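You operate a simulated robot arm through the tools that you are given. There is no shell and no other tool. Be economical: measure what you need, move in short steps, check, and stop when the job is done.

You are at the controls of a simulated robot arm. One attempt, no reset.

TASK
Finish up at the top of the long table. At the end: the drawer with the white knob is shut; the green herb shaker (marked "HERBS") stands where the clear tumbler stood; the clear tumbler from the top of the long table is on the green bauble carton (marked "BAUBLES"); on the top of the long table the teal bowl stands inside the red one; whatever was shut is shut again. Leave all else as you found it, and nothing knocked over (what rides in a drawer may roll over). Set down upright: tumbler.

The check looks at the end state, three seconds after you hand in, the way a careful person would. Anything else that was tipped, shoved, dropped, spilled or broken makes it a failure.

THE ROBOT
A 7-joint arm with a two-finger parallel gripper, fixed in place. Base frame: the origin is at the foot of the arm, x ahead of it, y to its left, z up; the work surface is at about z = 750. Units: mm, rad, N and s.
With the tool pointing down near the work surface it reaches from about 200 to 680 mm from the base axis. Its first joint turns from -1.152 to 1.152 rad. Payload 2.4 kg.
The TCP is the grasp point between the finger pads, 30 mm short of the fingertips. In the tool frame z runs along the fingers and y along their closing line. Largest opening 94 mm; finger width 28, thickness 10; the body of the gripper, 50 by 96 mm, starts 55 mm behind the TCP.
Orientation is that of the tool frame in the base frame, as [roll, pitch, yaw] about the fixed x, y, z axes, in that order (R = Rz(yaw) Ry(pitch) Rx(roll)). With the fingers straight down and closing along the base's y, the tool's x points along the base's -x, its y along +y and its z along -z.

THE INTERFACE
- The arm moves only by the tool send_rows. Its argument "deltas" is a list of rows, each an object (a shift or turn left out is 0, a gripper value left out holds the last) with "offset": the shift along the tool's x, y, z in mm, a list of three; "rotation": the turn, a rotation vector about the tool's x, y, z in rad, a list of three; "claw": the opening, from 0 (shut) to 1 (fully open). In form: [{"offset": [x, y, z], "rotation": [ax, ay, az], "claw": claw}, ...]. A call has 1 to 8 rows; each row shifts and turns the commanded pose from where the row before left it, along the tool's axes as they then stand. A row lasts 0.2 s, in which the tool goes at most 50 mm and 0.15 rad; a call with a longer step from one row to the next is refused whole, and so is a gripper value outside its range. Where a pose cannot be reached the arm comes as near as it can. A force on the tool above 40 N (or 10 N above the force at the start of the call, whichever is more), or a blocked arm, ends the call early, and 0.2 s more pass. The fingers move at their own pace (about 153 mm/s each) and stop on an object; they squeeze with about 36 N. The grip force told is the motor's: it shows also when the fingers shut on nothing. Time passes only in rows, and 0.2 s behind the last, so rows that do not move let the fingers close. The reply holds the time, the measured pose of the TCP, the force on the tool along the base axes, the opening and the grip force, in the units named above and with some noise, with the torque about the TCP (base axes, N m) and any sound that the robot's microphone picked up.
- Cameras (640 x 400 px; columns grow to the right, rows downward): "scene" is fixed at [24.2, 482.2, 1441.7]; the picture's right is [-0.75, -0.66, 0.00], its down [-0.49, 0.56, -0.67] and it looks along [0.44, -0.50, -0.74] (base axes); focal length 311 px, centre (320, 200). "wrist" rides on the gripper at [76, 14, -102] in the tool frame; the picture's right is [-0.18, 0.98, 0.00], its down [-0.75, -0.14, -0.64] and it looks along [-0.63, -0.12, 0.77] (tool axes); focal length 243 px, centre (320, 200). There is no depth. A picture from a camera that has moved, and an enlarged one, comes with that camera's place and axes in the base frame and with its lens. The place of the scene camera against the robot may be out by one fixed shift of up to 25 mm in any direction.
- snapshot(camera): a new picture of that camera. It takes no simulated time.
- inspect(camera, box): a new picture of the part [left, top, right, bottom] of that camera's present view, enlarged. It takes no simulated time.
- hand_in(): hands the job in; it is judged then, once.

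Work in short steps. Places have to be worked out from the pictures, the camera data and where the tool is seen: move nearer, look again, correct. Check each grasp and each placing, and mend what went wrong. You have 120 turns and 64 pictures in all, those below and enlarged ones among them. Open the gripper and draw the arm clear of the work before you hand the job in, unless the task says otherwise; then end with one line.

The tools are called after "Call:" as name(argument=value, ...) on one line, values as JSON. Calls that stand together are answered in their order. send_rows: Moves the arm, as the interface text tells. Its arguments: {"type":"object","properties":{"deltas":{"type":"array","items":{"type":"object","properties":{"offset":{"type":"array","items":{"type":"number"}},"rotation":{"type":"array","items":{"type":"number"}},"claw":{"type":"number"}}}}},"required":["deltas"]} The other tools are called the same way: snapshot (camera) takes a picture; inspect (camera, box) takes an enlarged picture of a part of a camera's view; hand_in () hands the job in.

At the start:

```text
clock: 0.0
eef_pos: [308.2, 88.0, 1133.7]
orientation: [-3.141, 0.001, -3.14]
force: [-0.1, -0.2, -0.1]
moment: [-0.02, 0.0, -0.01]
gripper_width: 94.1
finger_force: 0.1
```

scene: 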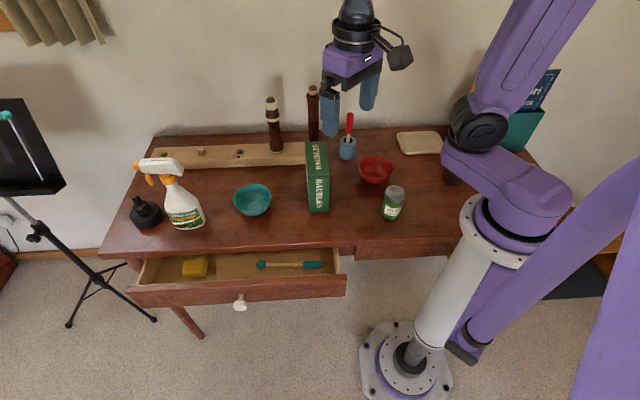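
wrist: 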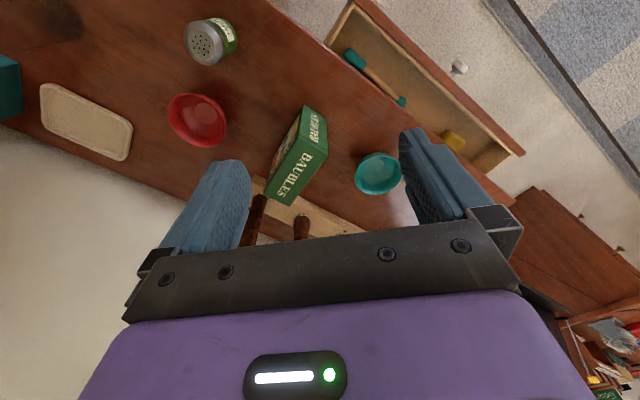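

The clear tumbler isn't obvious in the first pictures, so I enlarge parts of the scene to find it.

Call:
inspect(camera="scene", box=[300, 100, 560, 262])

Call:
inspect(camera="scene", box=[100, 80, 360, 242])

Call:
inspect(camera="wrist", box=[0, 0, 320, 200])

```text
2.46 times, centred on (430, 181) of scene
camera zoom: at [24.2, 482.2, 1441.7], right [-0.75, -0.66, 0.0], down [-0.49, 0.56, -0.67], along [0.44, -0.5, -0.74], focal length 765 px, centre (49, 247)
```

zoom: 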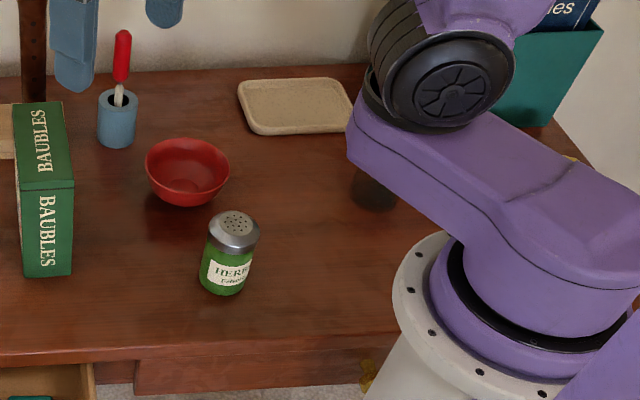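

```text
2.46 times, centred on (230, 161) of scene
camera zoom: at [24.2, 482.2, 1441.7], right [-0.75, -0.66, 0.0], down [-0.49, 0.56, -0.67], along [0.44, -0.5, -0.74], focal length 765 px, centre (542, 296)
```

zoom: 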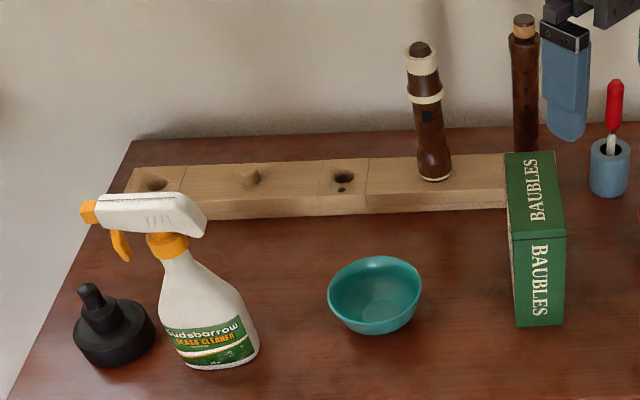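

```text
2.00 times, centred on (160, 100) of wrist
camera zoom: at [231.6, 103.2, 1236.6], right [0.18, 0.98, 0.0], down [0.75, -0.14, 0.64], along [0.63, -0.12, -0.77], focal length 485 px, centre (640, 400)
```

zoom: 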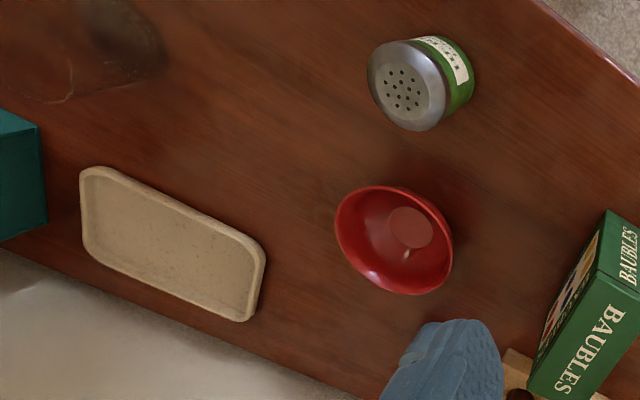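

The tumbler appears to be the faint glassy shape near (185,-338), and the open drawer's knob is near (394,368). I'll do the drawer first: move over the floor side of it, staying high.

Call:
send_rows(deltas=[{"offset": [-5.6, 40, 20]}, {"offset": [-5.6, 40, 20]}, {"offset": [-5.6, 40, 20]}, {"offset": [-5.6, 40, 20]}, {"offset": [-5.6, 40, 20]}, {"offset": [-5.6, 40, 20]}, {"offset": [-5.6, 40, 20]}, {"offset": [-5.6, 40, 20]}])

Call:
send_rows(deltas=[{"rotation": [0, 0, 0.135]}, {"rotation": [0, 0, 0.135]}, {"rotation": [0, 0, 0.135]}, {"rotation": [0, 0, 0.135]}, {"rotation": [0, 0, 0.135]}, {"rotation": [0, 0, 0.137]}])

Call:
snapshot(camera="wrist")

```text
clock: 1.8
eef_pos: [352.6, 412.1, 974.2]
orientation: [-3.141, 0.001, -3.141]
force: [0.3, 1.1, 0.3]
moment: [0.01, 0.02, -0.03]
gripper_width: 94.0
finger_force: 0.2
```

```text
clock: 3.2
eef_pos: [352.5, 407.7, 975.5]
orientation: [3.141, -0.001, 2.327]
force: [1.1, 0.1, -0.7]
moment: [-0.01, -0.01, 0.01]
gripper_width: 94.0
finger_force: 0.0
```

```text
58 pictures are left
camera wrist: at [310.7, 474.4, 1077.2], right [0.84, 0.54, 0.0], down [0.41, -0.65, 0.64], along [0.35, -0.54, -0.77], focal length 243 px, centre (320, 200)
```

wrist: 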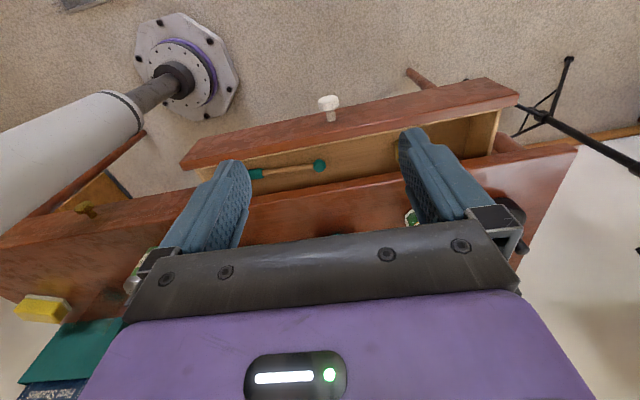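

The tool lines up with the drawer front and the knob sits between the fingers. I enlarge to read the front panel and knob.

Call:
inspect(camera="wrist", box=[170, 60, 530, 260])

Call:
inspect(camera="scene", box=[100, 220, 380, 395])

```text
1.78 times, centred on (350, 160) of wrist
camera zoom: at [310.7, 474.4, 1077.2], right [0.84, 0.54, 0.0], down [0.41, -0.65, 0.64], along [0.35, -0.54, -0.77], focal length 431 px, centre (267, 271)
```

zoom: 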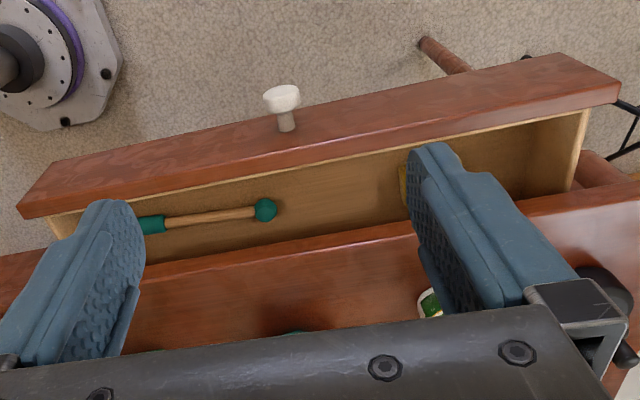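

```text
2.29 times, centred on (240, 308) of scene
camera zoom: at [24.2, 482.2, 1441.7], right [-0.75, -0.66, 0.0], down [-0.49, 0.56, -0.67], along [0.44, -0.5, -0.74], focal length 710 px, centre (503, -46)
```

zoom: 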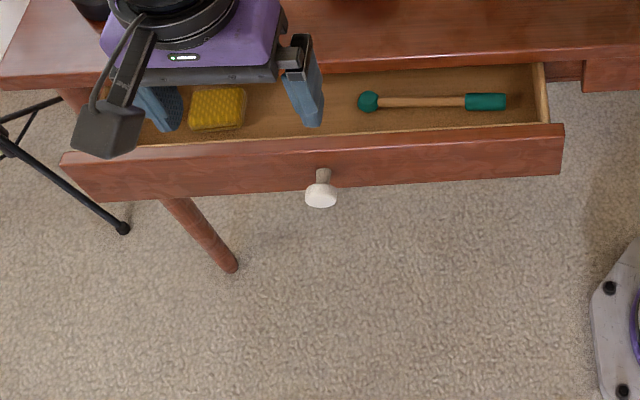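

The panel's outer face spans z≈637–720 and the knob sticks out about 30 mm. I descend in place with the fingers open either side of the knob, fingertips to about z 685.

Call:
send_rows(deltas=[{"offset": [0, 3, 43]}, {"offset": [0, 0, 43]}, {"offset": [0, 0, 43]}, {"offset": [0, 0, 43]}, {"offset": [0, 0, 43]}, {"offset": [0, 0, 43]}])

Call:
snapshot(camera="wrist")

Call:
snapshot(camera="scene")

```text
clock: 4.6
eef_pos: [354.6, 410.5, 718.2]
orientation: [3.139, 0.0, 2.33]
force: [-0.3, 0.6, 0.8]
moment: [0.02, 0.01, 0.01]
gripper_width: 94.0
finger_force: 0.1
```

```text
55 pictures are left
camera wrist: at [312.0, 476.7, 818.9], right [0.84, 0.54, 0.0], down [0.42, -0.64, 0.64], along [0.35, -0.54, -0.77], focal length 243 px, centre (320, 200)
```

wrist: 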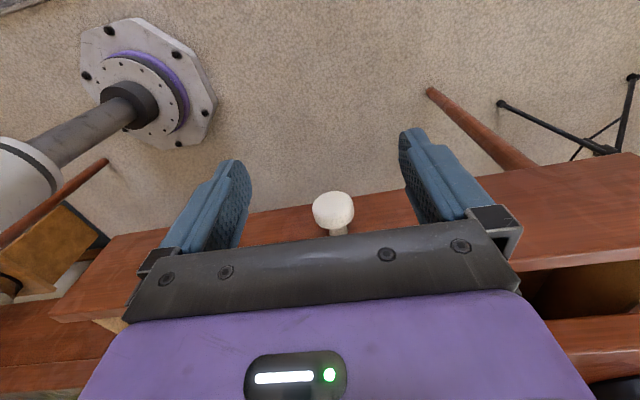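

```text
54 pictures are left
```

scene: 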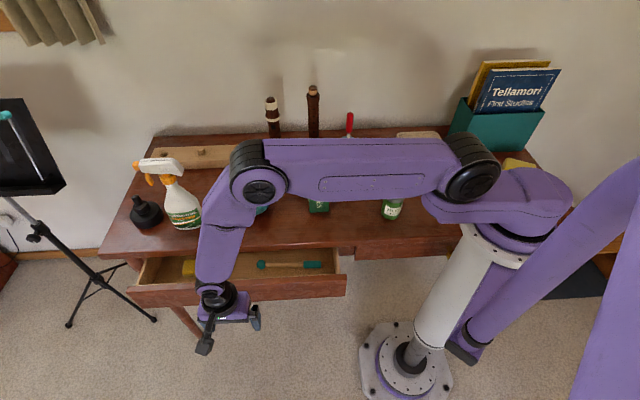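

The knob is centred between the fingers. I push forward (tool −x), slowly once near contact.

Call:
send_rows(deltas=[{"offset": [-15, 0, 0]}, {"offset": [-15, 0, 0]}, {"offset": [-15, 0, 0]}, {"offset": [-15, 0, 0]}, {"offset": [-10, 0, 0]}, {"offset": [-10, 0, 0]}, {"offset": [-10, 0, 0]}, {"offset": [-10, 0, 0]}])

```text
clock: 6.4
eef_pos: [424.2, 336.6, 715.5]
orientation: [-3.141, 0.0, 2.328]
force: [-0.4, -0.1, -0.1]
moment: [0.0, 0.01, -0.01]
gripper_width: 94.1
finger_force: 0.1
```

Call:
snapshot(camera="scene")

Call:
snapshot(camera="wrist")

```text
53 pictures are left
```

scene: 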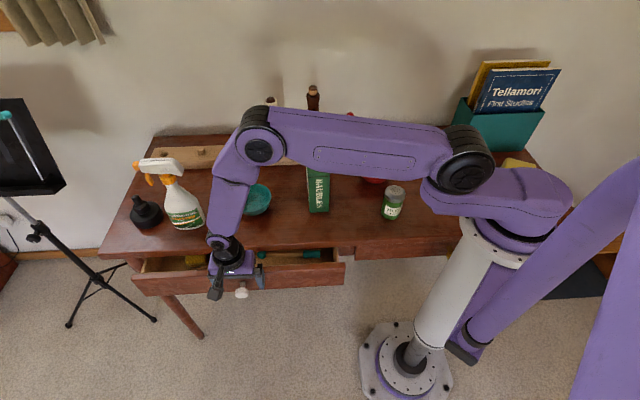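

```text
52 pictures are left
camera wrist: at [381.9, 402.6, 818.3], right [0.84, 0.54, 0.0], down [0.42, -0.64, 0.64], along [0.35, -0.54, -0.77], focal length 243 px, centre (320, 200)
```

wrist: 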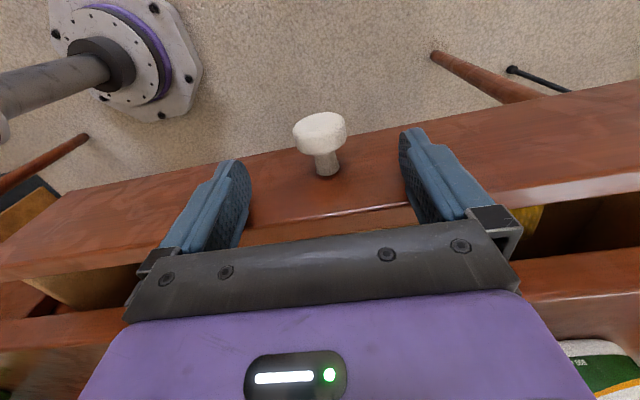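

The drawer is sliding with the fingers and the contact is even. I keep pushing gently toward the stop.

Call:
send_rows(deltas=[{"offset": [-9, 0, 0]}, {"offset": [-9, 0, 0]}, {"offset": [-9, 0, 0]}, {"offset": [-8, 0, 0]}, {"offset": [-5, 0, 0]}, {"offset": [-5, 0, 0]}, {"offset": [-5, 0, 0]}, {"offset": [-5, 0, 0]}])

Call:
snapshot(camera="wrist")

```text
clock: 8.2
eef_pos: [461.9, 297.5, 716.0]
orientation: [-3.141, -0.001, 2.33]
force: [0.2, -0.3, -0.1]
moment: [-0.01, -0.01, -0.02]
gripper_width: 94.0
finger_force: 0.2
```

```text
51 pictures are left
camera wrist: at [419.3, 363.2, 818.1], right [0.84, 0.54, 0.0], down [0.42, -0.64, 0.64], along [0.35, -0.54, -0.77], focal length 243 px, centre (320, 200)
```

wrist: 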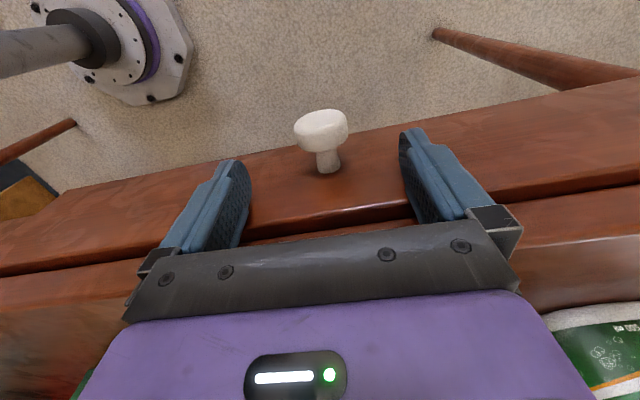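

Almost closed; I continue in small steps until there's resistance.

Call:
send_rows(deltas=[{"offset": [-3, 0, 0]}, {"offset": [-3, 0, 0]}, {"offset": [-3, 0, 0]}, {"offset": [-3, 0, 0]}, {"offset": [-3, 0, 0]}, {"offset": [-3, 0, 0]}, {"offset": [-3, 0, 0]}, {"offset": [-3, 0, 0]}])

Call:
snapshot(camera="wrist")

```text
clock: 9.7
eef_pos: [468.1, 291.5, 717.5]
orientation: [-3.138, -0.001, 2.353]
force: [-2.2, 0.8, -0.6]
moment: [-0.03, -0.06, 0.12]
gripper_width: 93.5
finger_force: 0.2
stopped in row 7: the force on the tool passed its limit at 41 N (the readings are from after the stop); the commanded pose is now the measured one
```

```text
50 pictures are left
camera wrist: at [424.6, 356.8, 818.5], right [0.83, 0.56, 0.0], down [0.43, -0.63, 0.64], along [0.36, -0.53, -0.77], focal length 243 px, centre (320, 200)
```

wrist: 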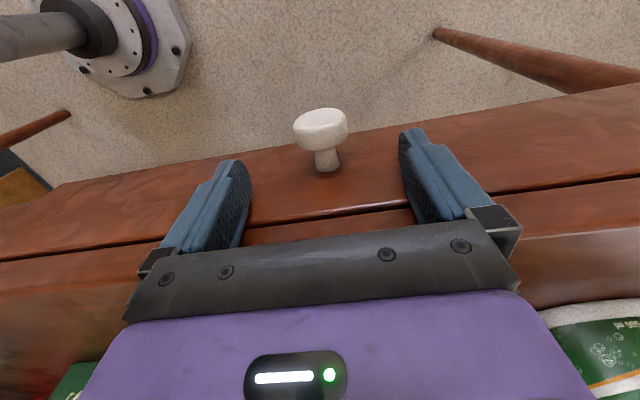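

Resistance reached at 41 N. I back off to see whether the panel is flush, comparing with the other side.

Call:
send_rows(deltas=[{"offset": [25, 0, 0]}, {"offset": [40, 0, 0]}, {"offset": [40, 0, -30]}, {"offset": [10, 0, -45]}, {"offset": [0, 0, -45]}])

Call:
snapshot(camera="wrist")

Call:
inspect(camera="scene", box=[100, 200, 460, 360])

```text
clock: 10.9
eef_pos: [387.1, 374.5, 837.0]
orientation: [-3.137, -0.001, 2.351]
force: [-0.7, -0.1, 0.2]
moment: [-0.03, 0.02, -0.02]
gripper_width: 93.9
finger_force: 0.0
```

```text
49 pictures are left
camera wrist: at [344.4, 439.2, 939.7], right [0.83, 0.56, 0.0], down [0.43, -0.63, 0.64], along [0.36, -0.53, -0.77], focal length 243 px, centre (320, 200)
```

wrist: 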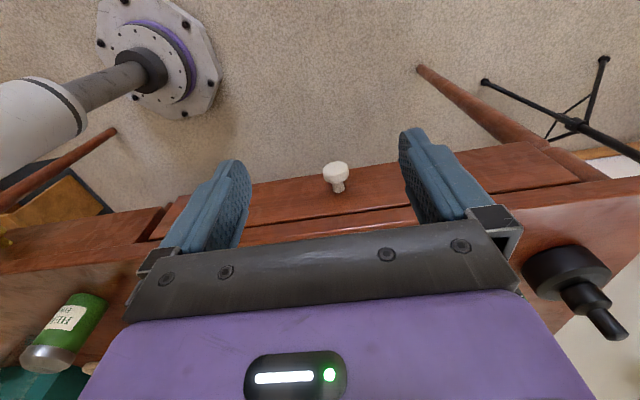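

```text
1.78 times, centred on (280, 280) of scene
camera zoom: at [24.2, 482.2, 1441.7], right [-0.75, -0.66, 0.0], down [-0.49, 0.56, -0.67], along [0.44, -0.5, -0.74], focal length 552 px, centre (391, 58)
```

zoom: 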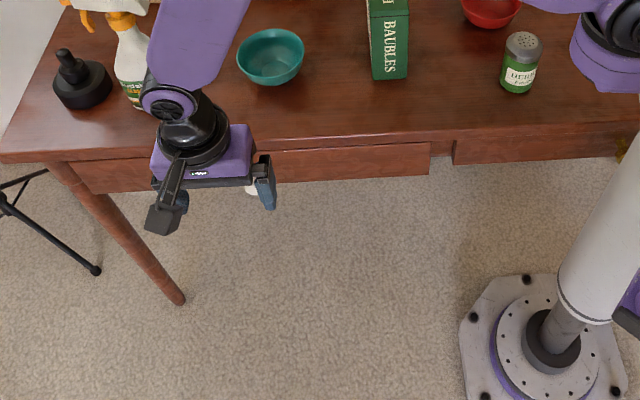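

Call:
inspect(camera="wrist", box=[0, 130, 320, 330])

Call:
inspect(camera="scene", box=[240, 260, 480, 320])

```text
2.00 times, centred on (160, 230) of wrist
camera zoom: at [344.4, 439.2, 939.7], right [0.83, 0.56, 0.0], down [0.43, -0.63, 0.64], along [0.36, -0.53, -0.77], focal length 485 px, centre (640, 140)
```

zoom: 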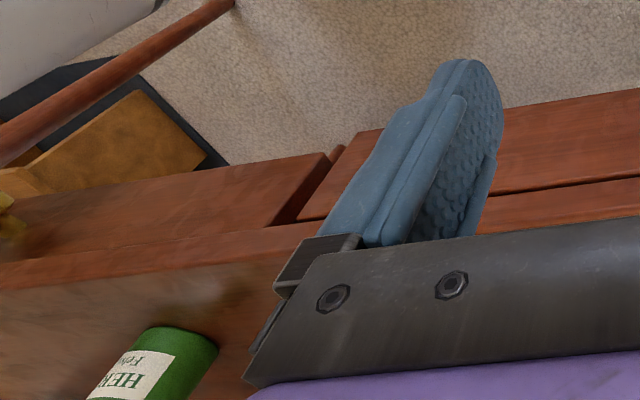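

```text
2.67 times, centred on (360, 290) of scene
camera zoom: at [24.2, 482.2, 1441.7], right [-0.75, -0.66, 0.0], down [-0.49, 0.56, -0.67], along [0.44, -0.5, -0.74], focal length 829 px, centre (213, -40)
```

zoom: 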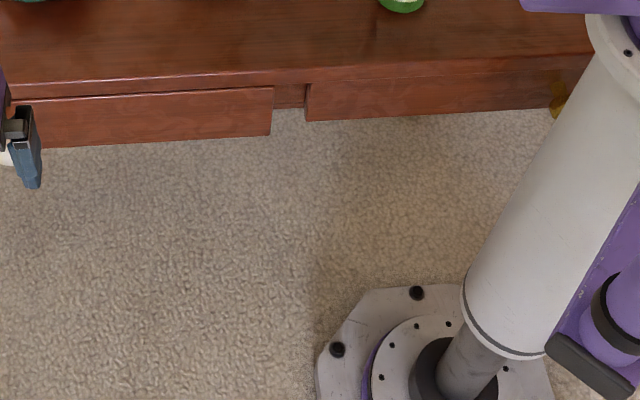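

The left panel still sits proud of the shut right-hand one: the fingers met the table's overhang. I'll finish by pushing the knob (z≈670) with closed fingers, tilted a little so the body stays clear of the tabletop.

Call:
send_rows(deltas=[{"offset": [0, 2, 40], "rotation": [0, 0, 0.022], "claw": 0}, {"offset": [0, 0, 40]}, {"offset": [0, 0, 40]}, {"offset": [0, 0, 27]}, {"rotation": [0, -0.125, 0]}, {"rotation": [0, -0.125, 0]}])

Call:
snapshot(camera="wrist")

```text
clock: 12.3
eef_pos: [388.7, 376.4, 689.7]
orientation: [-3.138, 0.248, 2.33]
force: [-0.1, 0.2, 0.8]
moment: [0.02, 0.01, 0.01]
gripper_width: 0.0
finger_force: 32.6
```

```text
45 pictures are left
camera wrist: at [330.2, 458.7, 769.1], right [0.84, 0.55, 0.04], down [0.29, -0.51, 0.81], along [0.46, -0.66, -0.59], focal length 243 px, centre (320, 200)
```

wrist: 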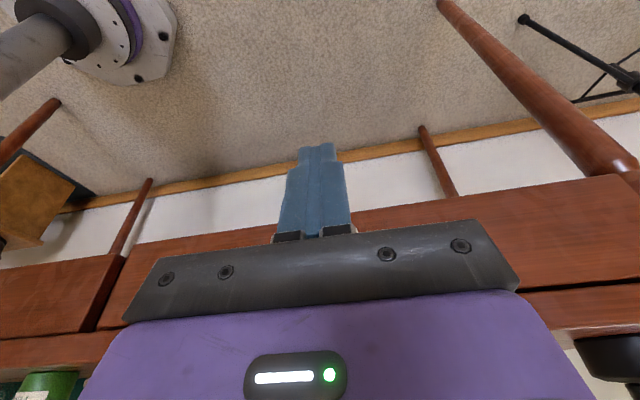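

Fingers are closed and lined up with the hidden knob; I advance horizontally along the closing direction.

Call:
send_rows(deltas=[{"offset": [-15.5, 0, 4]}, {"offset": [-15.5, 0, 4]}, {"offset": [-15.5, 0, 4]}, {"offset": [-14.5, 0, 3.7]}, {"offset": [-4.85, 0, 1.23]}, {"offset": [-4.85, 0, 1.23]}, {"offset": [-4.85, 0, 1.23]}, {"offset": [-4.85, 0, 1.23]}])

Call:
snapshot(camera="wrist")

```text
clock: 14.1
eef_pos: [445.9, 313.0, 689.3]
orientation: [-3.139, 0.25, 2.332]
force: [-0.4, 0.6, -0.5]
moment: [0.01, -0.02, 0.01]
gripper_width: 0.0
finger_force: 33.0
```

```text
44 pictures are left
camera wrist: at [387.8, 396.0, 769.6], right [0.84, 0.55, 0.04], down [0.29, -0.51, 0.81], along [0.46, -0.66, -0.59], focal length 243 px, centre (320, 200)
```

wrist: 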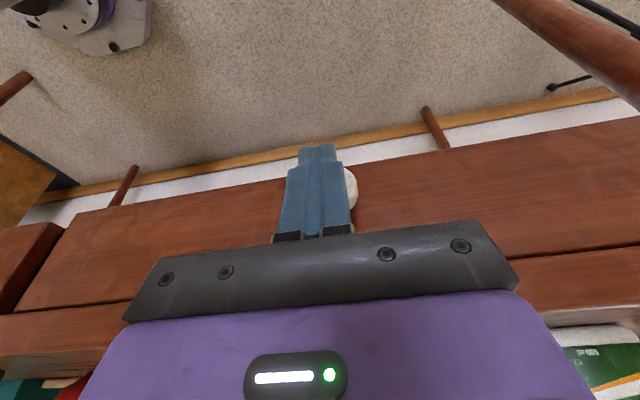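

The knob shows slightly right of the fingers; I ease back, shift 6 mm that way, and push on in small steps.

Call:
send_rows(deltas=[{"offset": [5.8, 0, -1.5]}, {"offset": [0, 6, 0]}, {"offset": [-5.8, 0, 1.5]}, {"offset": [-3.9, 0, 1]}, {"offset": [-3.9, 0, 1]}, {"offset": [-3.9, 0, 1]}, {"offset": [-2.9, 0, 0.75]}, {"offset": [-2.9, 0, 0.75]}])

Call:
snapshot(camera="wrist")

```text
clock: 15.7
eef_pos: [454.6, 315.3, 689.0]
orientation: [-3.136, 0.247, 2.344]
force: [-0.9, 1.9, 0.6]
moment: [0.0, 0.05, 0.01]
gripper_width: 0.0
finger_force: 32.9
stopped in row 7: the force on the tool passed its limit at 43 N (the readings are from after the stop); the commanded pose is now the measured one
```

```text
43 pictures are left
camera wrist: at [395.4, 396.8, 769.6], right [0.83, 0.56, 0.04], down [0.3, -0.51, 0.81], along [0.47, -0.66, -0.59], focal length 243 px, centre (320, 200)
```

wrist: 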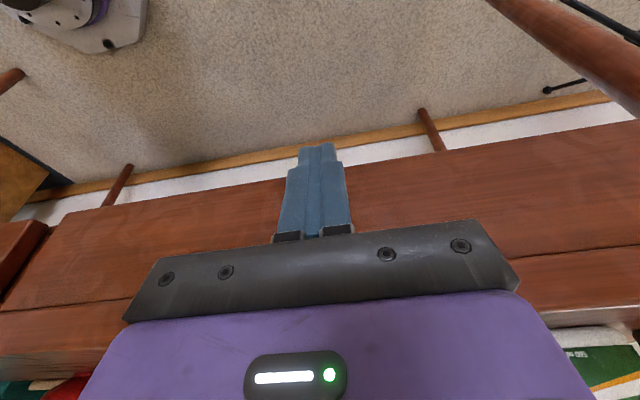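

Blocked at 43 N, likely the true stop. I check the panel edge against the neighbouring drawer.

Call:
send_rows(deltas=[{"offset": [40, 0, -10]}, {"offset": [40, 0, -10]}, {"offset": [0, 0, -40], "rotation": [0, 0.125, 0]}, {"offset": [0, 0, -40], "rotation": [0, 0.125, 0]}, {"offset": [0, 0, -45]}, {"offset": [0, 0, -45], "claw": 1}])

Call:
inspect(camera="scene", box=[240, 260, 480, 320])

Call:
snapshot(camera="wrist")

```text
clock: 17.1
eef_pos: [389.6, 383.9, 857.2]
orientation: [-3.138, -0.004, 2.343]
force: [-0.1, 0.9, 0.2]
moment: [0.02, 0.0, 0.0]
gripper_width: 94.1
finger_force: 0.0
```

```text
2.67 times, centred on (360, 290) of scene
camera zoom: at [24.2, 482.2, 1441.7], right [-0.75, -0.66, 0.0], down [-0.49, 0.56, -0.67], along [0.44, -0.5, -0.74], focal length 829 px, centre (213, -40)
```

zoom: 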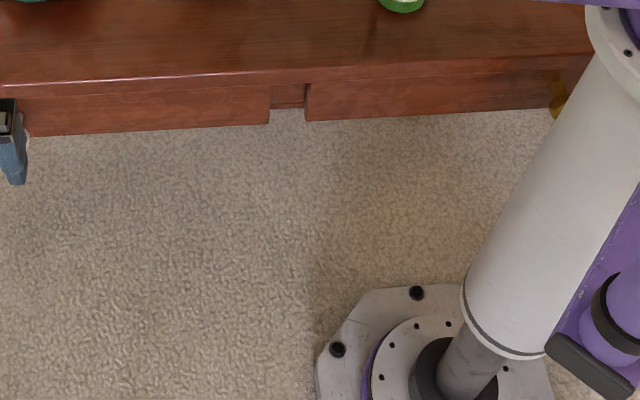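

```text
41 pictures are left
camera wrist: at [346.8, 449.0, 959.8], right [0.83, 0.55, 0.0], down [0.43, -0.64, 0.64], along [0.35, -0.53, -0.77], focal length 243 px, centre (320, 200)
```

wrist: 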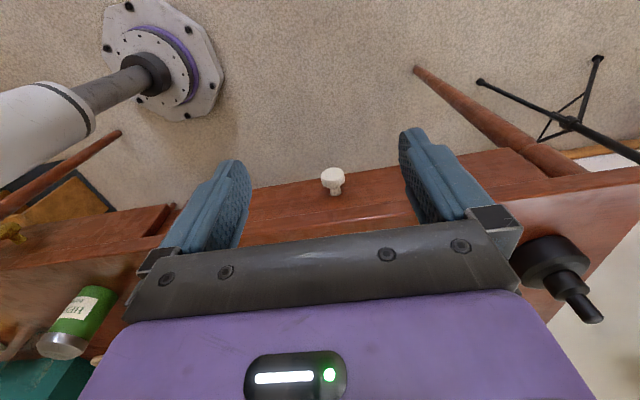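

The drawer panel now lines up with the shut one, so the drawer is closed. Next I rise and hover over the teal bowl to measure it.

Call:
send_rows(deltas=[{"offset": [0, 0, -48]}, {"offset": [0, 0, -48]}, {"offset": [0, 0, -48]}])

Call:
send_rows(deltas=[{"offset": [-47, -4.8, 0]}, {"offset": [-47, -4.8, 0]}, {"offset": [-47, -4.8, 0]}, {"offset": [-47, -4.8, 0]}, {"offset": [-47, -4.8, 0]}, {"offset": [-47, -4.8, 0]}])

Call:
snapshot(camera="wrist")

Call:
snapshot(camera="scene")

```text
clock: 17.9
eef_pos: [389.3, 383.1, 1003.0]
orientation: [-3.137, -0.003, 2.342]
force: [0.0, 0.8, -0.1]
moment: [0.0, -0.02, 0.01]
gripper_width: 93.9
finger_force: 0.0
```

```text
clock: 19.3
eef_pos: [563.6, 162.8, 997.3]
orientation: [-3.138, -0.004, 2.343]
force: [0.5, 0.5, -0.2]
moment: [-0.01, 0.02, 0.01]
gripper_width: 94.1
finger_force: 0.0
```

```text
40 pictures are left
camera wrist: at [521.6, 228.2, 1099.9], right [0.83, 0.55, 0.0], down [0.43, -0.64, 0.64], along [0.35, -0.53, -0.77], focal length 243 px, centre (320, 200)
```

wrist: 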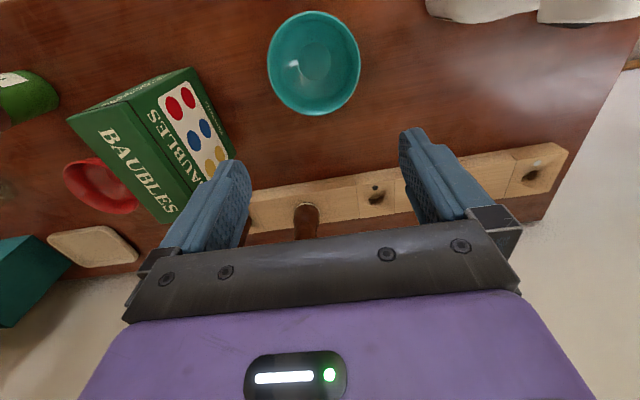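

```text
39 pictures are left
```

scene: 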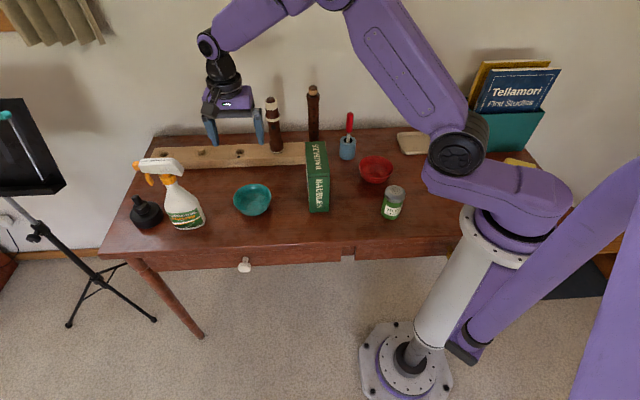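

The teal rim centre works out at about (545,179), radius ≈52. I'll pinch the rim at its robot-side point with the present orientation, so I move above it, half-close the gripper and look from nearer.

Call:
send_rows(deltas=[{"offset": [12.3, -26.8, 0], "claw": 0.5}, {"offset": [12.3, -26.8, 0]}, {"offset": [0, 0, 42]}, {"offset": [0, 0, 42]}, {"offset": [0, 0, 42]}])

Call:
snapshot(camera="wrist")

```text
clock: 20.5
eef_pos: [507.6, 141.4, 877.4]
orientation: [-3.138, -0.005, 2.343]
force: [-0.4, 0.0, 0.0]
moment: [-0.04, -0.01, -0.02]
gripper_width: 47.0
finger_force: 0.0
```

```text
38 pictures are left
camera wrist: at [465.7, 206.5, 978.6], right [0.83, 0.55, 0.0], down [0.43, -0.64, 0.64], along [0.35, -0.53, -0.77], focal length 243 px, centre (320, 200)
```

wrist: 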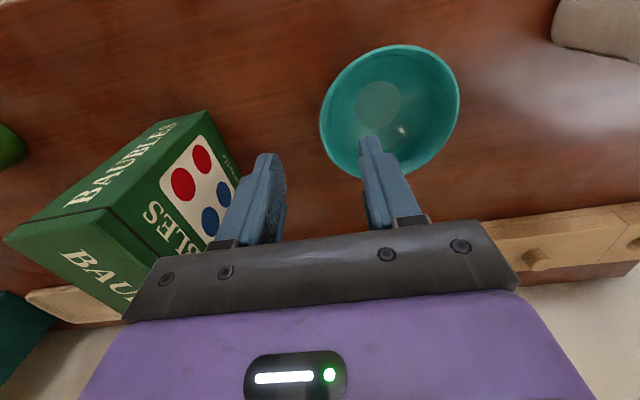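

Triangulating gives the teal rim centre (545,180), rim z≈794, radius 51. I nudge 3 mm and descend so the fingertips straddle the rim about 9 mm deep, then close.

Call:
send_rows(deltas=[{"offset": [1, 3, 22]}, {"offset": [0, 0, 20]}, {"offset": [0, 0, 20]}])

Call:
send_rows(deltas=[{"claw": 0.3}, {"claw": 0.2}, {"claw": 0.1}, {"claw": 0}, {"claw": 0}])

Call:
snapshot(camera="wrist")

```text
clock: 21.3
eef_pos: [509.3, 145.4, 814.2]
orientation: [-3.139, -0.003, 2.342]
force: [-0.2, -0.2, 0.3]
moment: [-0.02, 0.01, 0.01]
gripper_width: 46.9
finger_force: 0.0
```

```text
clock: 22.5
eef_pos: [509.3, 146.4, 815.0]
orientation: [-3.14, -0.003, 2.34]
force: [2.7, -1.0, 9.4]
moment: [0.46, -0.45, -0.1]
gripper_width: 8.7
finger_force: 36.2
```

```text
37 pictures are left
camera wrist: at [466.6, 211.2, 916.6], right [0.83, 0.55, 0.0], down [0.43, -0.64, 0.64], along [0.35, -0.53, -0.77], focal length 243 px, centre (320, 200)
```

wrist: 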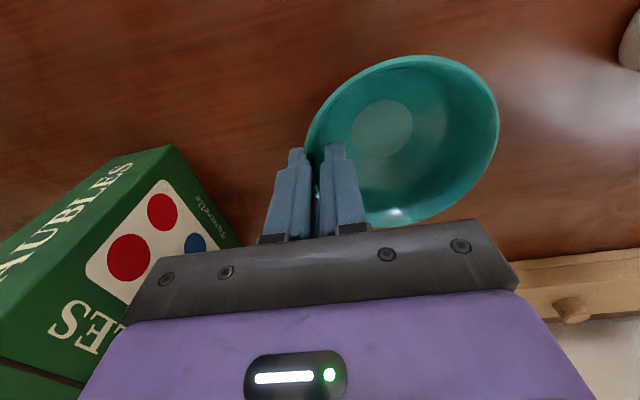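

The rim is gripped (8.7 mm, 36 N). I lift slowly and check.

Call:
send_rows(deltas=[{"offset": [0, 0, -10]}, {"offset": [0, 0, -20]}, {"offset": [0, 0, -30]}, {"offset": [0, 0, -40]}])

Call:
snapshot(camera="wrist")

```text
clock: 23.5
eef_pos: [508.8, 145.7, 911.7]
orientation: [-3.138, -0.004, 2.342]
force: [0.3, -0.2, 0.0]
moment: [0.02, 0.02, 0.0]
gripper_width: 0.1
finger_force: 32.9
```

```text
36 pictures are left
camera wrist: at [466.3, 210.6, 1014.6], right [0.83, 0.55, -0.01], down [0.43, -0.64, 0.64], along [0.35, -0.54, -0.77], focal length 243 px, centre (320, 200)
```

wrist: 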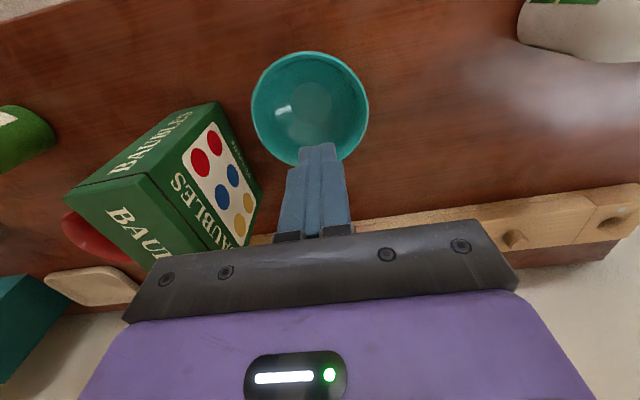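

The bowl slipped off: its wall slopes too much for a vertical pinch, and it slid to about (500,141), still upright and clear. I'll retry with the fingers tilted along the wall, but first I survey the red bowl, shaker and tumbler from above.

Call:
send_rows(deltas=[{"offset": [0, 0, -48], "claw": 0.5}, {"offset": [0, 0, -48], "rotation": [0, 0, -0.124]}, {"rotation": [0, 0, -0.125]}, {"rotation": [0, 0, -0.125]}, {"rotation": [0, 0, -0.125]}, {"rotation": [0, 0, -0.125]}])

Call:
send_rows(deltas=[{"offset": [18.6, -42, 0]}, {"offset": [18.6, -42, 0]}, {"offset": [18.6, -42, 0]}, {"offset": [18.6, -42, 0]}, {"offset": [18.6, -42, 0]}, {"offset": [18.6, -42, 0]}, {"offset": [18.6, -42, 0]}])

Call:
snapshot(camera="wrist")

Call:
snapshot(camera="scene")

```text
clock: 24.9
eef_pos: [510.9, 143.7, 1008.5]
orientation: [3.141, -0.006, 2.971]
force: [0.6, -0.6, 0.2]
moment: [0.0, 0.01, -0.02]
gripper_width: 46.8
finger_force: 0.0
```

```text
clock: 26.5
eef_pos: [332.5, -123.4, 1008.4]
orientation: [-3.141, -0.006, 2.966]
force: [-0.2, -0.9, -0.6]
moment: [-0.02, 0.01, 0.02]
gripper_width: 47.1
finger_force: 0.1
```

```text
35 pictures are left
camera wrist: at [259.6, -95.2, 1111.0], right [0.35, 0.94, 0.0], down [0.72, -0.27, 0.64], along [0.6, -0.23, -0.77], focal length 243 px, centre (320, 200)
```

wrist: 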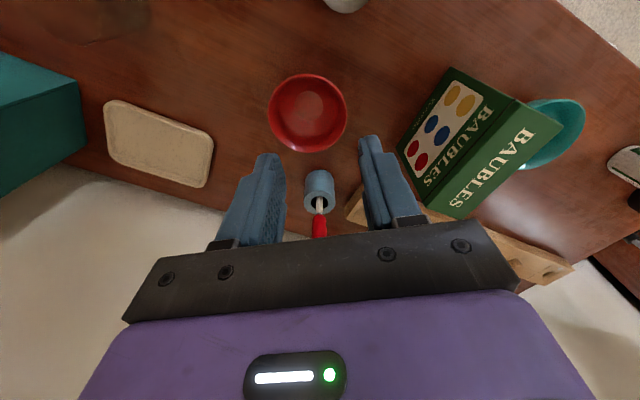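

```text
34 pictures are left
```

scene: 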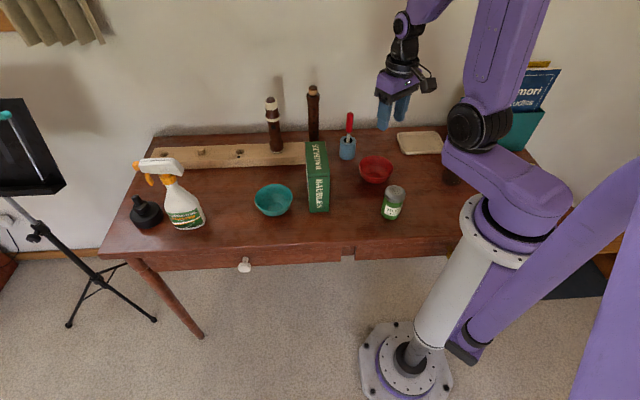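

Red bowl rim centre is (363,−153), same 104 mm size. I go back to the teal bowl at about (500,141) and tilt the fingers 0.5 rad along its wall, approaching from its +y side, hovering first to check.

Call:
send_rows(deltas=[{"offset": [-14.8, 47, 0]}, {"offset": [-14.8, 47, 0]}, {"offset": [-14.8, 47, 0]}, {"offset": [-14.8, 47, 0]}, {"offset": [-14.8, 47, 0]}, {"offset": [-14.8, 47, 0]}, {"offset": [-14.8, 47, 0]}, {"offset": [-14.8, 47, 0]}])

Call:
send_rows(deltas=[{"rotation": [0.125, 0, 0]}, {"rotation": [0.125, 0, 0]}, {"rotation": [0.125, 0, 0]}, {"rotation": [0.125, 0, 0]}, {"offset": [0, 17.6, 32.3]}, {"offset": [0, 17.6, 32.3]}, {"offset": [0, 17.6, 32.3]}, {"offset": [0, 17.6, 32.3]}])

Call:
snapshot(camera="wrist")

```text
clock: 28.3
eef_pos: [512.3, 225.7, 1007.5]
orientation: [-3.14, -0.005, 2.966]
force: [0.1, -0.3, 0.4]
moment: [-0.02, -0.01, -0.01]
gripper_width: 47.1
finger_force: 0.1
```

```text
clock: 30.1
eef_pos: [512.6, 229.0, 859.8]
orientation: [-2.642, -0.006, 2.965]
force: [-1.0, 0.5, 1.1]
moment: [-0.02, -0.01, -0.01]
gripper_width: 47.2
finger_force: 0.0
```

```text
33 pictures are left
camera wrist: at [447.6, 303.1, 943.5], right [0.33, 0.82, -0.47], down [0.78, 0.05, 0.63], along [0.54, -0.57, -0.62], focal length 243 px, centre (320, 200)
```

wrist: 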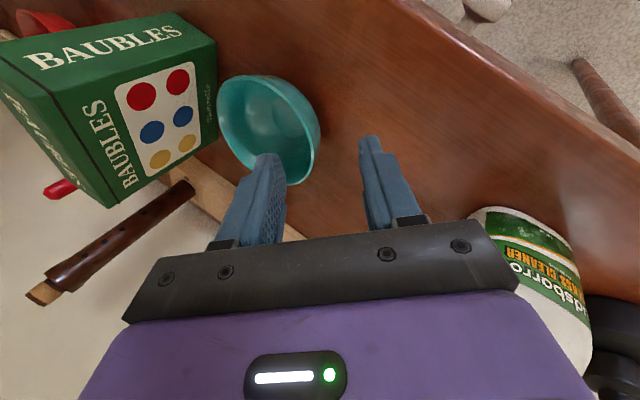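

The tilted view confirms the bowl at (500,141). I correct a couple of mm, slide in along the wall, and close.

Call:
send_rows(deltas=[{"offset": [-2.5, -2, 20]}, {"offset": [0, 0, 20]}, {"offset": [0, 0, 20]}])

Call:
send_rows(deltas=[{"claw": 0.35}, {"claw": 0.25}, {"claw": 0.15}, {"claw": 0.05}, {"claw": 0}, {"claw": 0}])

Call:
snapshot(camera="wrist")

```text
clock: 30.9
eef_pos: [509.0, 197.4, 809.6]
orientation: [-2.64, -0.006, 2.964]
force: [-0.3, 0.1, 0.2]
moment: [0.0, -0.03, 0.02]
gripper_width: 47.4
finger_force: 0.3
```

```text
clock: 32.3
eef_pos: [508.0, 197.4, 810.4]
orientation: [-2.64, -0.004, 2.967]
force: [-0.6, -1.0, 3.2]
moment: [-0.2, 0.07, 0.05]
gripper_width: 3.3
finger_force: 36.2
```

```text
32 pictures are left
camera wrist: at [444.0, 271.5, 893.9], right [0.33, 0.82, -0.47], down [0.78, 0.05, 0.63], along [0.54, -0.57, -0.62], focal length 243 px, centre (320, 200)
```

wrist: 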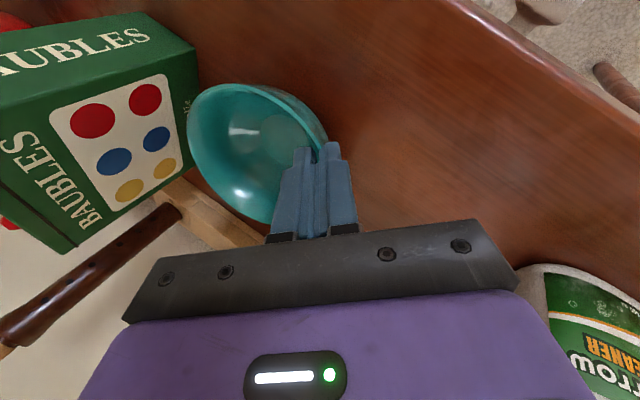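

A flat 3.3 mm pinch on the wall. I lift straight up gently and check.

Call:
send_rows(deltas=[{"offset": [0, -4.8, -8.8]}, {"offset": [0, -9.6, -17.6]}, {"offset": [0, -14.4, -26.3]}, {"offset": [0, -19, -35]}])

Call:
snapshot(camera="wrist")

```text
clock: 33.3
eef_pos: [509.7, 197.9, 910.1]
orientation: [-2.64, -0.008, 2.966]
force: [-0.1, 0.5, -2.0]
moment: [0.11, -0.01, -0.03]
gripper_width: 3.0
finger_force: 35.6
```

```text
31 pictures are left
camera wrist: at [445.8, 272.9, 993.6], right [0.33, 0.82, -0.47], down [0.78, 0.05, 0.63], along [0.53, -0.57, -0.62], focal length 243 px, centre (320, 200)
```

wrist: 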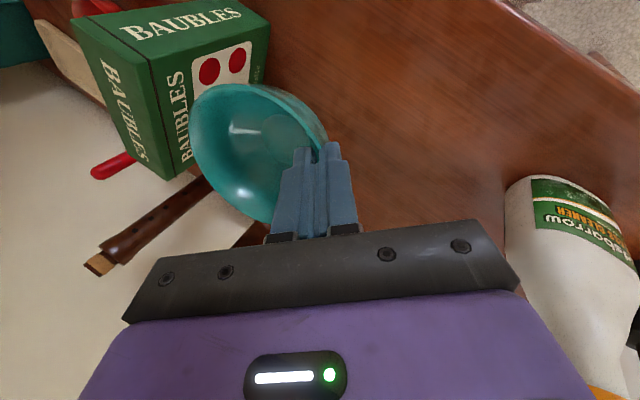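

The bowl is held firmly. I raise it above the carton and carry it over to hover above the red bowl.

Call:
send_rows(deltas=[{"offset": [0, -23.5, -43]}, {"offset": [0, -23.5, -43]}])

Call:
send_rows(deltas=[{"offset": [10.6, -34.5, 18.8]}, {"offset": [10.6, -34.5, 18.8]}, {"offset": [10.6, -34.5, 18.8]}, {"offset": [10.6, -34.5, 18.8]}, {"offset": [10.6, -34.5, 18.8]}, {"offset": [10.6, -34.5, 18.8]}, {"offset": [10.6, -34.5, 18.8]}, {"offset": [10.6, -34.5, 18.8]}])

Call:
send_rows(deltas=[{"offset": [0, 19, 35]}, {"offset": [0, 19, 35]}, {"offset": [0, 19, 35]}])

Call:
snapshot(camera="wrist")

Call:
snapshot(camera="scene")

```text
clock: 33.9
eef_pos: [510.8, 198.1, 1005.7]
orientation: [-2.64, -0.008, 2.966]
force: [-0.8, 1.1, -1.5]
moment: [0.03, 0.0, 0.03]
gripper_width: 2.9
finger_force: 35.8
```

```text
clock: 35.7
eef_pos: [372.7, -98.5, 1009.1]
orientation: [-2.642, -0.006, 2.966]
force: [-0.2, 0.3, -1.0]
moment: [0.06, 0.0, -0.03]
gripper_width: 3.1
finger_force: 36.2
```

```text
clock: 36.5
eef_pos: [372.0, -98.4, 890.5]
orientation: [-2.643, -0.007, 2.965]
force: [0.2, -0.2, -2.2]
moment: [0.06, -0.02, -0.01]
gripper_width: 3.1
finger_force: 36.3
```

```text
30 pictures are left
camera wrist: at [308.1, -24.3, 972.3], right [0.33, 0.82, -0.47], down [0.78, 0.05, 0.63], along [0.54, -0.57, -0.62], focal length 243 px, centre (320, 200)
```

wrist: 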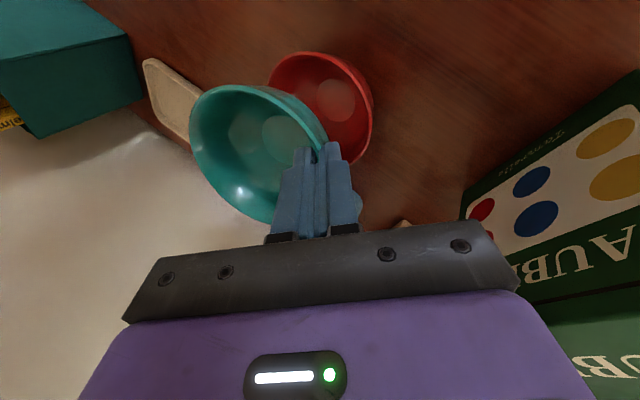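

```text
29 pictures are left
```

scene: 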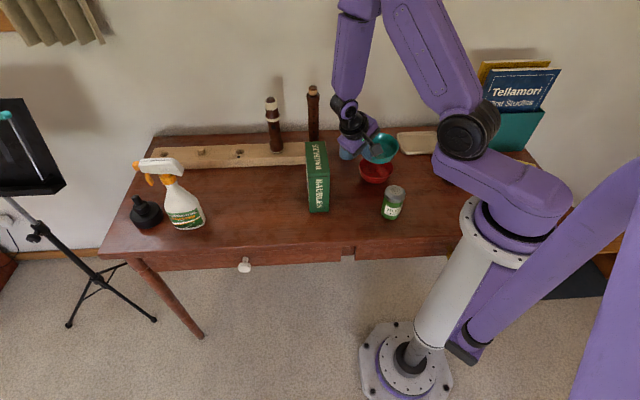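

The alignment looks right. I lower slowly into the red bowl, watching the force.

Call:
send_rows(deltas=[{"offset": [0, 10.3, 15]}, {"offset": [0, 8.6, 15.8]}, {"offset": [0, 7.2, 13.2]}, {"offset": [0, 2.4, 4.4]}, {"offset": [0, 1.4, 2.6]}, {"offset": [0, 1.4, 2.6]}])

Call:
snapshot(camera="wrist")

Call:
inspect(camera="scene", box=[320, 100, 440, 220])

```text
clock: 37.9
eef_pos: [370.5, -95.8, 828.6]
orientation: [-2.64, -0.003, 2.97]
force: [-0.5, 7.8, 19.8]
moment: [-0.09, 0.36, -0.14]
gripper_width: 3.0
finger_force: 35.1
```

```text
28 pictures are left
camera wrist: at [306.8, -20.1, 911.5], right [0.33, 0.82, -0.47], down [0.78, 0.05, 0.63], along [0.54, -0.57, -0.62], focal length 243 px, centre (320, 200)
```

wrist: 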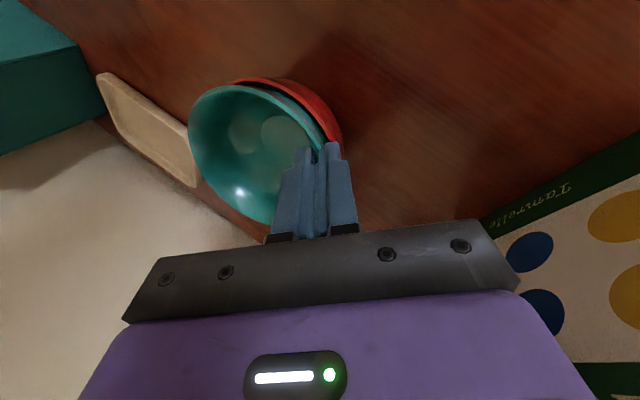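

```text
3.33 times, centred on (380, 160) of scene
camera zoom: at [23.9, 482.4, 1441.6], right [-0.75, -0.66, 0.0], down [-0.49, 0.56, -0.67], along [0.44, -0.5, -0.74], focal length 1036 px, centre (120, 333)
```

zoom: 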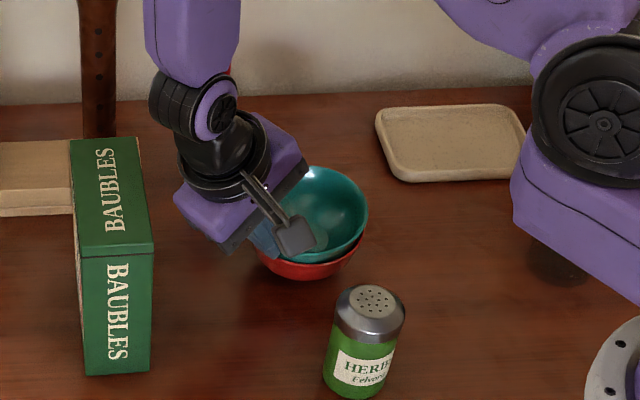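

Contact is felt (20 N) with the teal bowl inside the red. I ease up 2 mm and open only slightly so the lower finger doesn't press the red rim.

Call:
send_rows(deltas=[{"offset": [0, -1, -1.8]}, {"claw": 0.07}, {"claw": 0.1}, {"claw": 0.13}, {"claw": 0.13}])

Call:
snapshot(camera="wrist")

```text
clock: 39.1
eef_pos: [370.8, -95.1, 829.8]
orientation: [-2.64, -0.006, 2.967]
force: [0.0, 0.4, -0.5]
moment: [-0.03, 0.0, -0.02]
gripper_width: 12.5
finger_force: 0.0
```

```text
26 pictures are left
camera wrist: at [306.9, -20.6, 913.4], right [0.33, 0.82, -0.47], down [0.78, 0.05, 0.63], along [0.54, -0.57, -0.62], focal length 243 px, centre (320, 200)
```

wrist: 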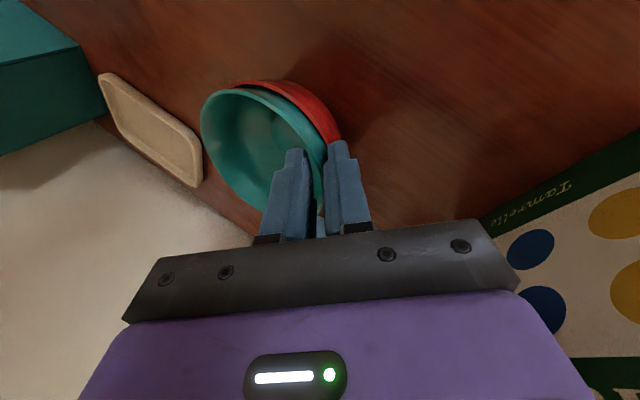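

Released with no residual force. I withdraw along the fingers and look.

Call:
send_rows(deltas=[{"offset": [0, 0, -20]}, {"offset": [0, 0, -35]}, {"offset": [0, -10, -40]}, {"offset": [0, -20, -40]}])

Call:
snapshot(camera="wrist")

Call:
inspect(camera="scene", box=[320, 100, 480, 220])

```text
clock: 40.1
eef_pos: [375.2, -59.1, 961.4]
orientation: [-2.643, -0.004, 2.963]
force: [0.9, 0.2, 0.3]
moment: [-0.04, 0.01, -0.02]
gripper_width: 12.1
finger_force: 0.0
```

```text
25 pictures are left
camera wrist: at [311.1, 14.9, 1045.2], right [0.33, 0.82, -0.47], down [0.78, 0.05, 0.63], along [0.53, -0.57, -0.62], focal length 243 px, centre (320, 200)
```

wrist: 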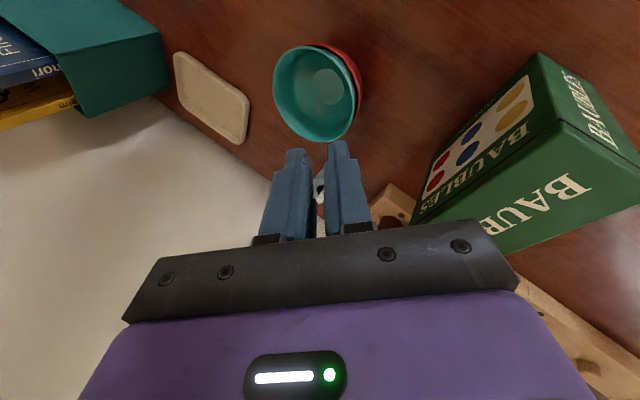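

```text
3.33 times, centred on (400, 160) of scene
camera zoom: at [24.2, 482.2, 1441.7], right [-0.75, -0.66, 0.0], down [-0.49, 0.56, -0.67], along [0.44, -0.5, -0.74], focal length 1036 px, centre (53, 333)
```

zoom: 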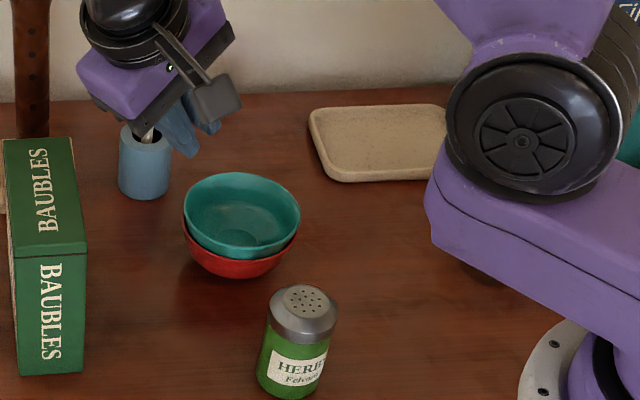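

The bowls are nested cleanly and level. Now I rise, straighten the tool and swing to look at the tumbler.

Call:
send_rows(deltas=[{"offset": [0, -23, -43], "claw": 1}, {"rotation": [-0.125, 0, 0]}, {"rotation": [-0.125, 0, 0]}, {"rotation": [-0.125, 0, 0]}, {"rotation": [-0.125, 0, 0]}])

Call:
send_rows(deltas=[{"offset": [24, -42, 0]}, {"offset": [24, -42, 0]}, {"offset": [24, -42, 0]}, {"offset": [24, -42, 0]}, {"offset": [24, -42, 0]}])

Call:
send_rows(deltas=[{"rotation": [0, 0, 0.134]}, {"rotation": [0, 0, 0.134]}, {"rotation": [0, 0, 0.134]}, {"rotation": [0, 0, 0.134]}, {"rotation": [0, 0, 0.134]}])

Call:
snapshot(camera="wrist")

```text
clock: 41.3
eef_pos: [378.9, -57.4, 1010.2]
orientation: [3.14, -0.006, 2.965]
force: [0.1, -1.1, -1.1]
moment: [0.03, 0.01, 0.0]
gripper_width: 93.8
finger_force: 0.0
```

```text
clock: 42.5
eef_pos: [224.1, -240.3, 1013.5]
orientation: [3.141, -0.005, 2.966]
force: [0.0, 0.1, -0.1]
moment: [-0.01, -0.02, 0.03]
gripper_width: 94.2
finger_force: 0.1
```

```text
clock: 43.7
eef_pos: [224.0, -242.8, 1011.4]
orientation: [-3.136, -0.005, 2.292]
force: [0.6, -0.4, -0.1]
moment: [-0.01, -0.02, 0.0]
gripper_width: 94.2
finger_force: 0.1
```

```text
23 pictures are left
camera wrist: at [184.1, -175.8, 1113.8], right [0.86, 0.51, 0.0], down [0.4, -0.66, 0.64], along [0.32, -0.55, -0.77], focal length 243 px, centre (320, 200)
```

wrist: 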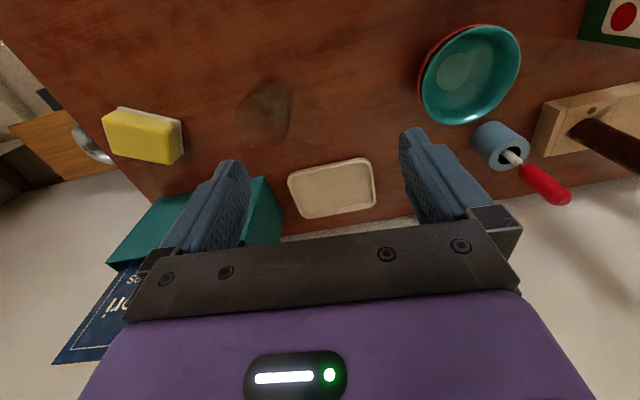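

Call:
inspect(camera="wrist", box=[200, 55, 328, 155])

```text
4.00 times, centred on (264, 105) of wrist
camera zoom: at [184.1, -175.8, 1113.8], right [0.86, 0.51, 0.0], down [0.4, -0.66, 0.64], along [0.32, -0.55, -0.77], focal length 970 px, centre (544, 580)
```

zoom: 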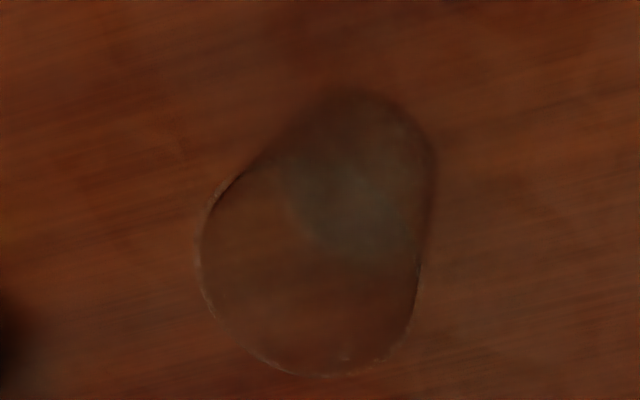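

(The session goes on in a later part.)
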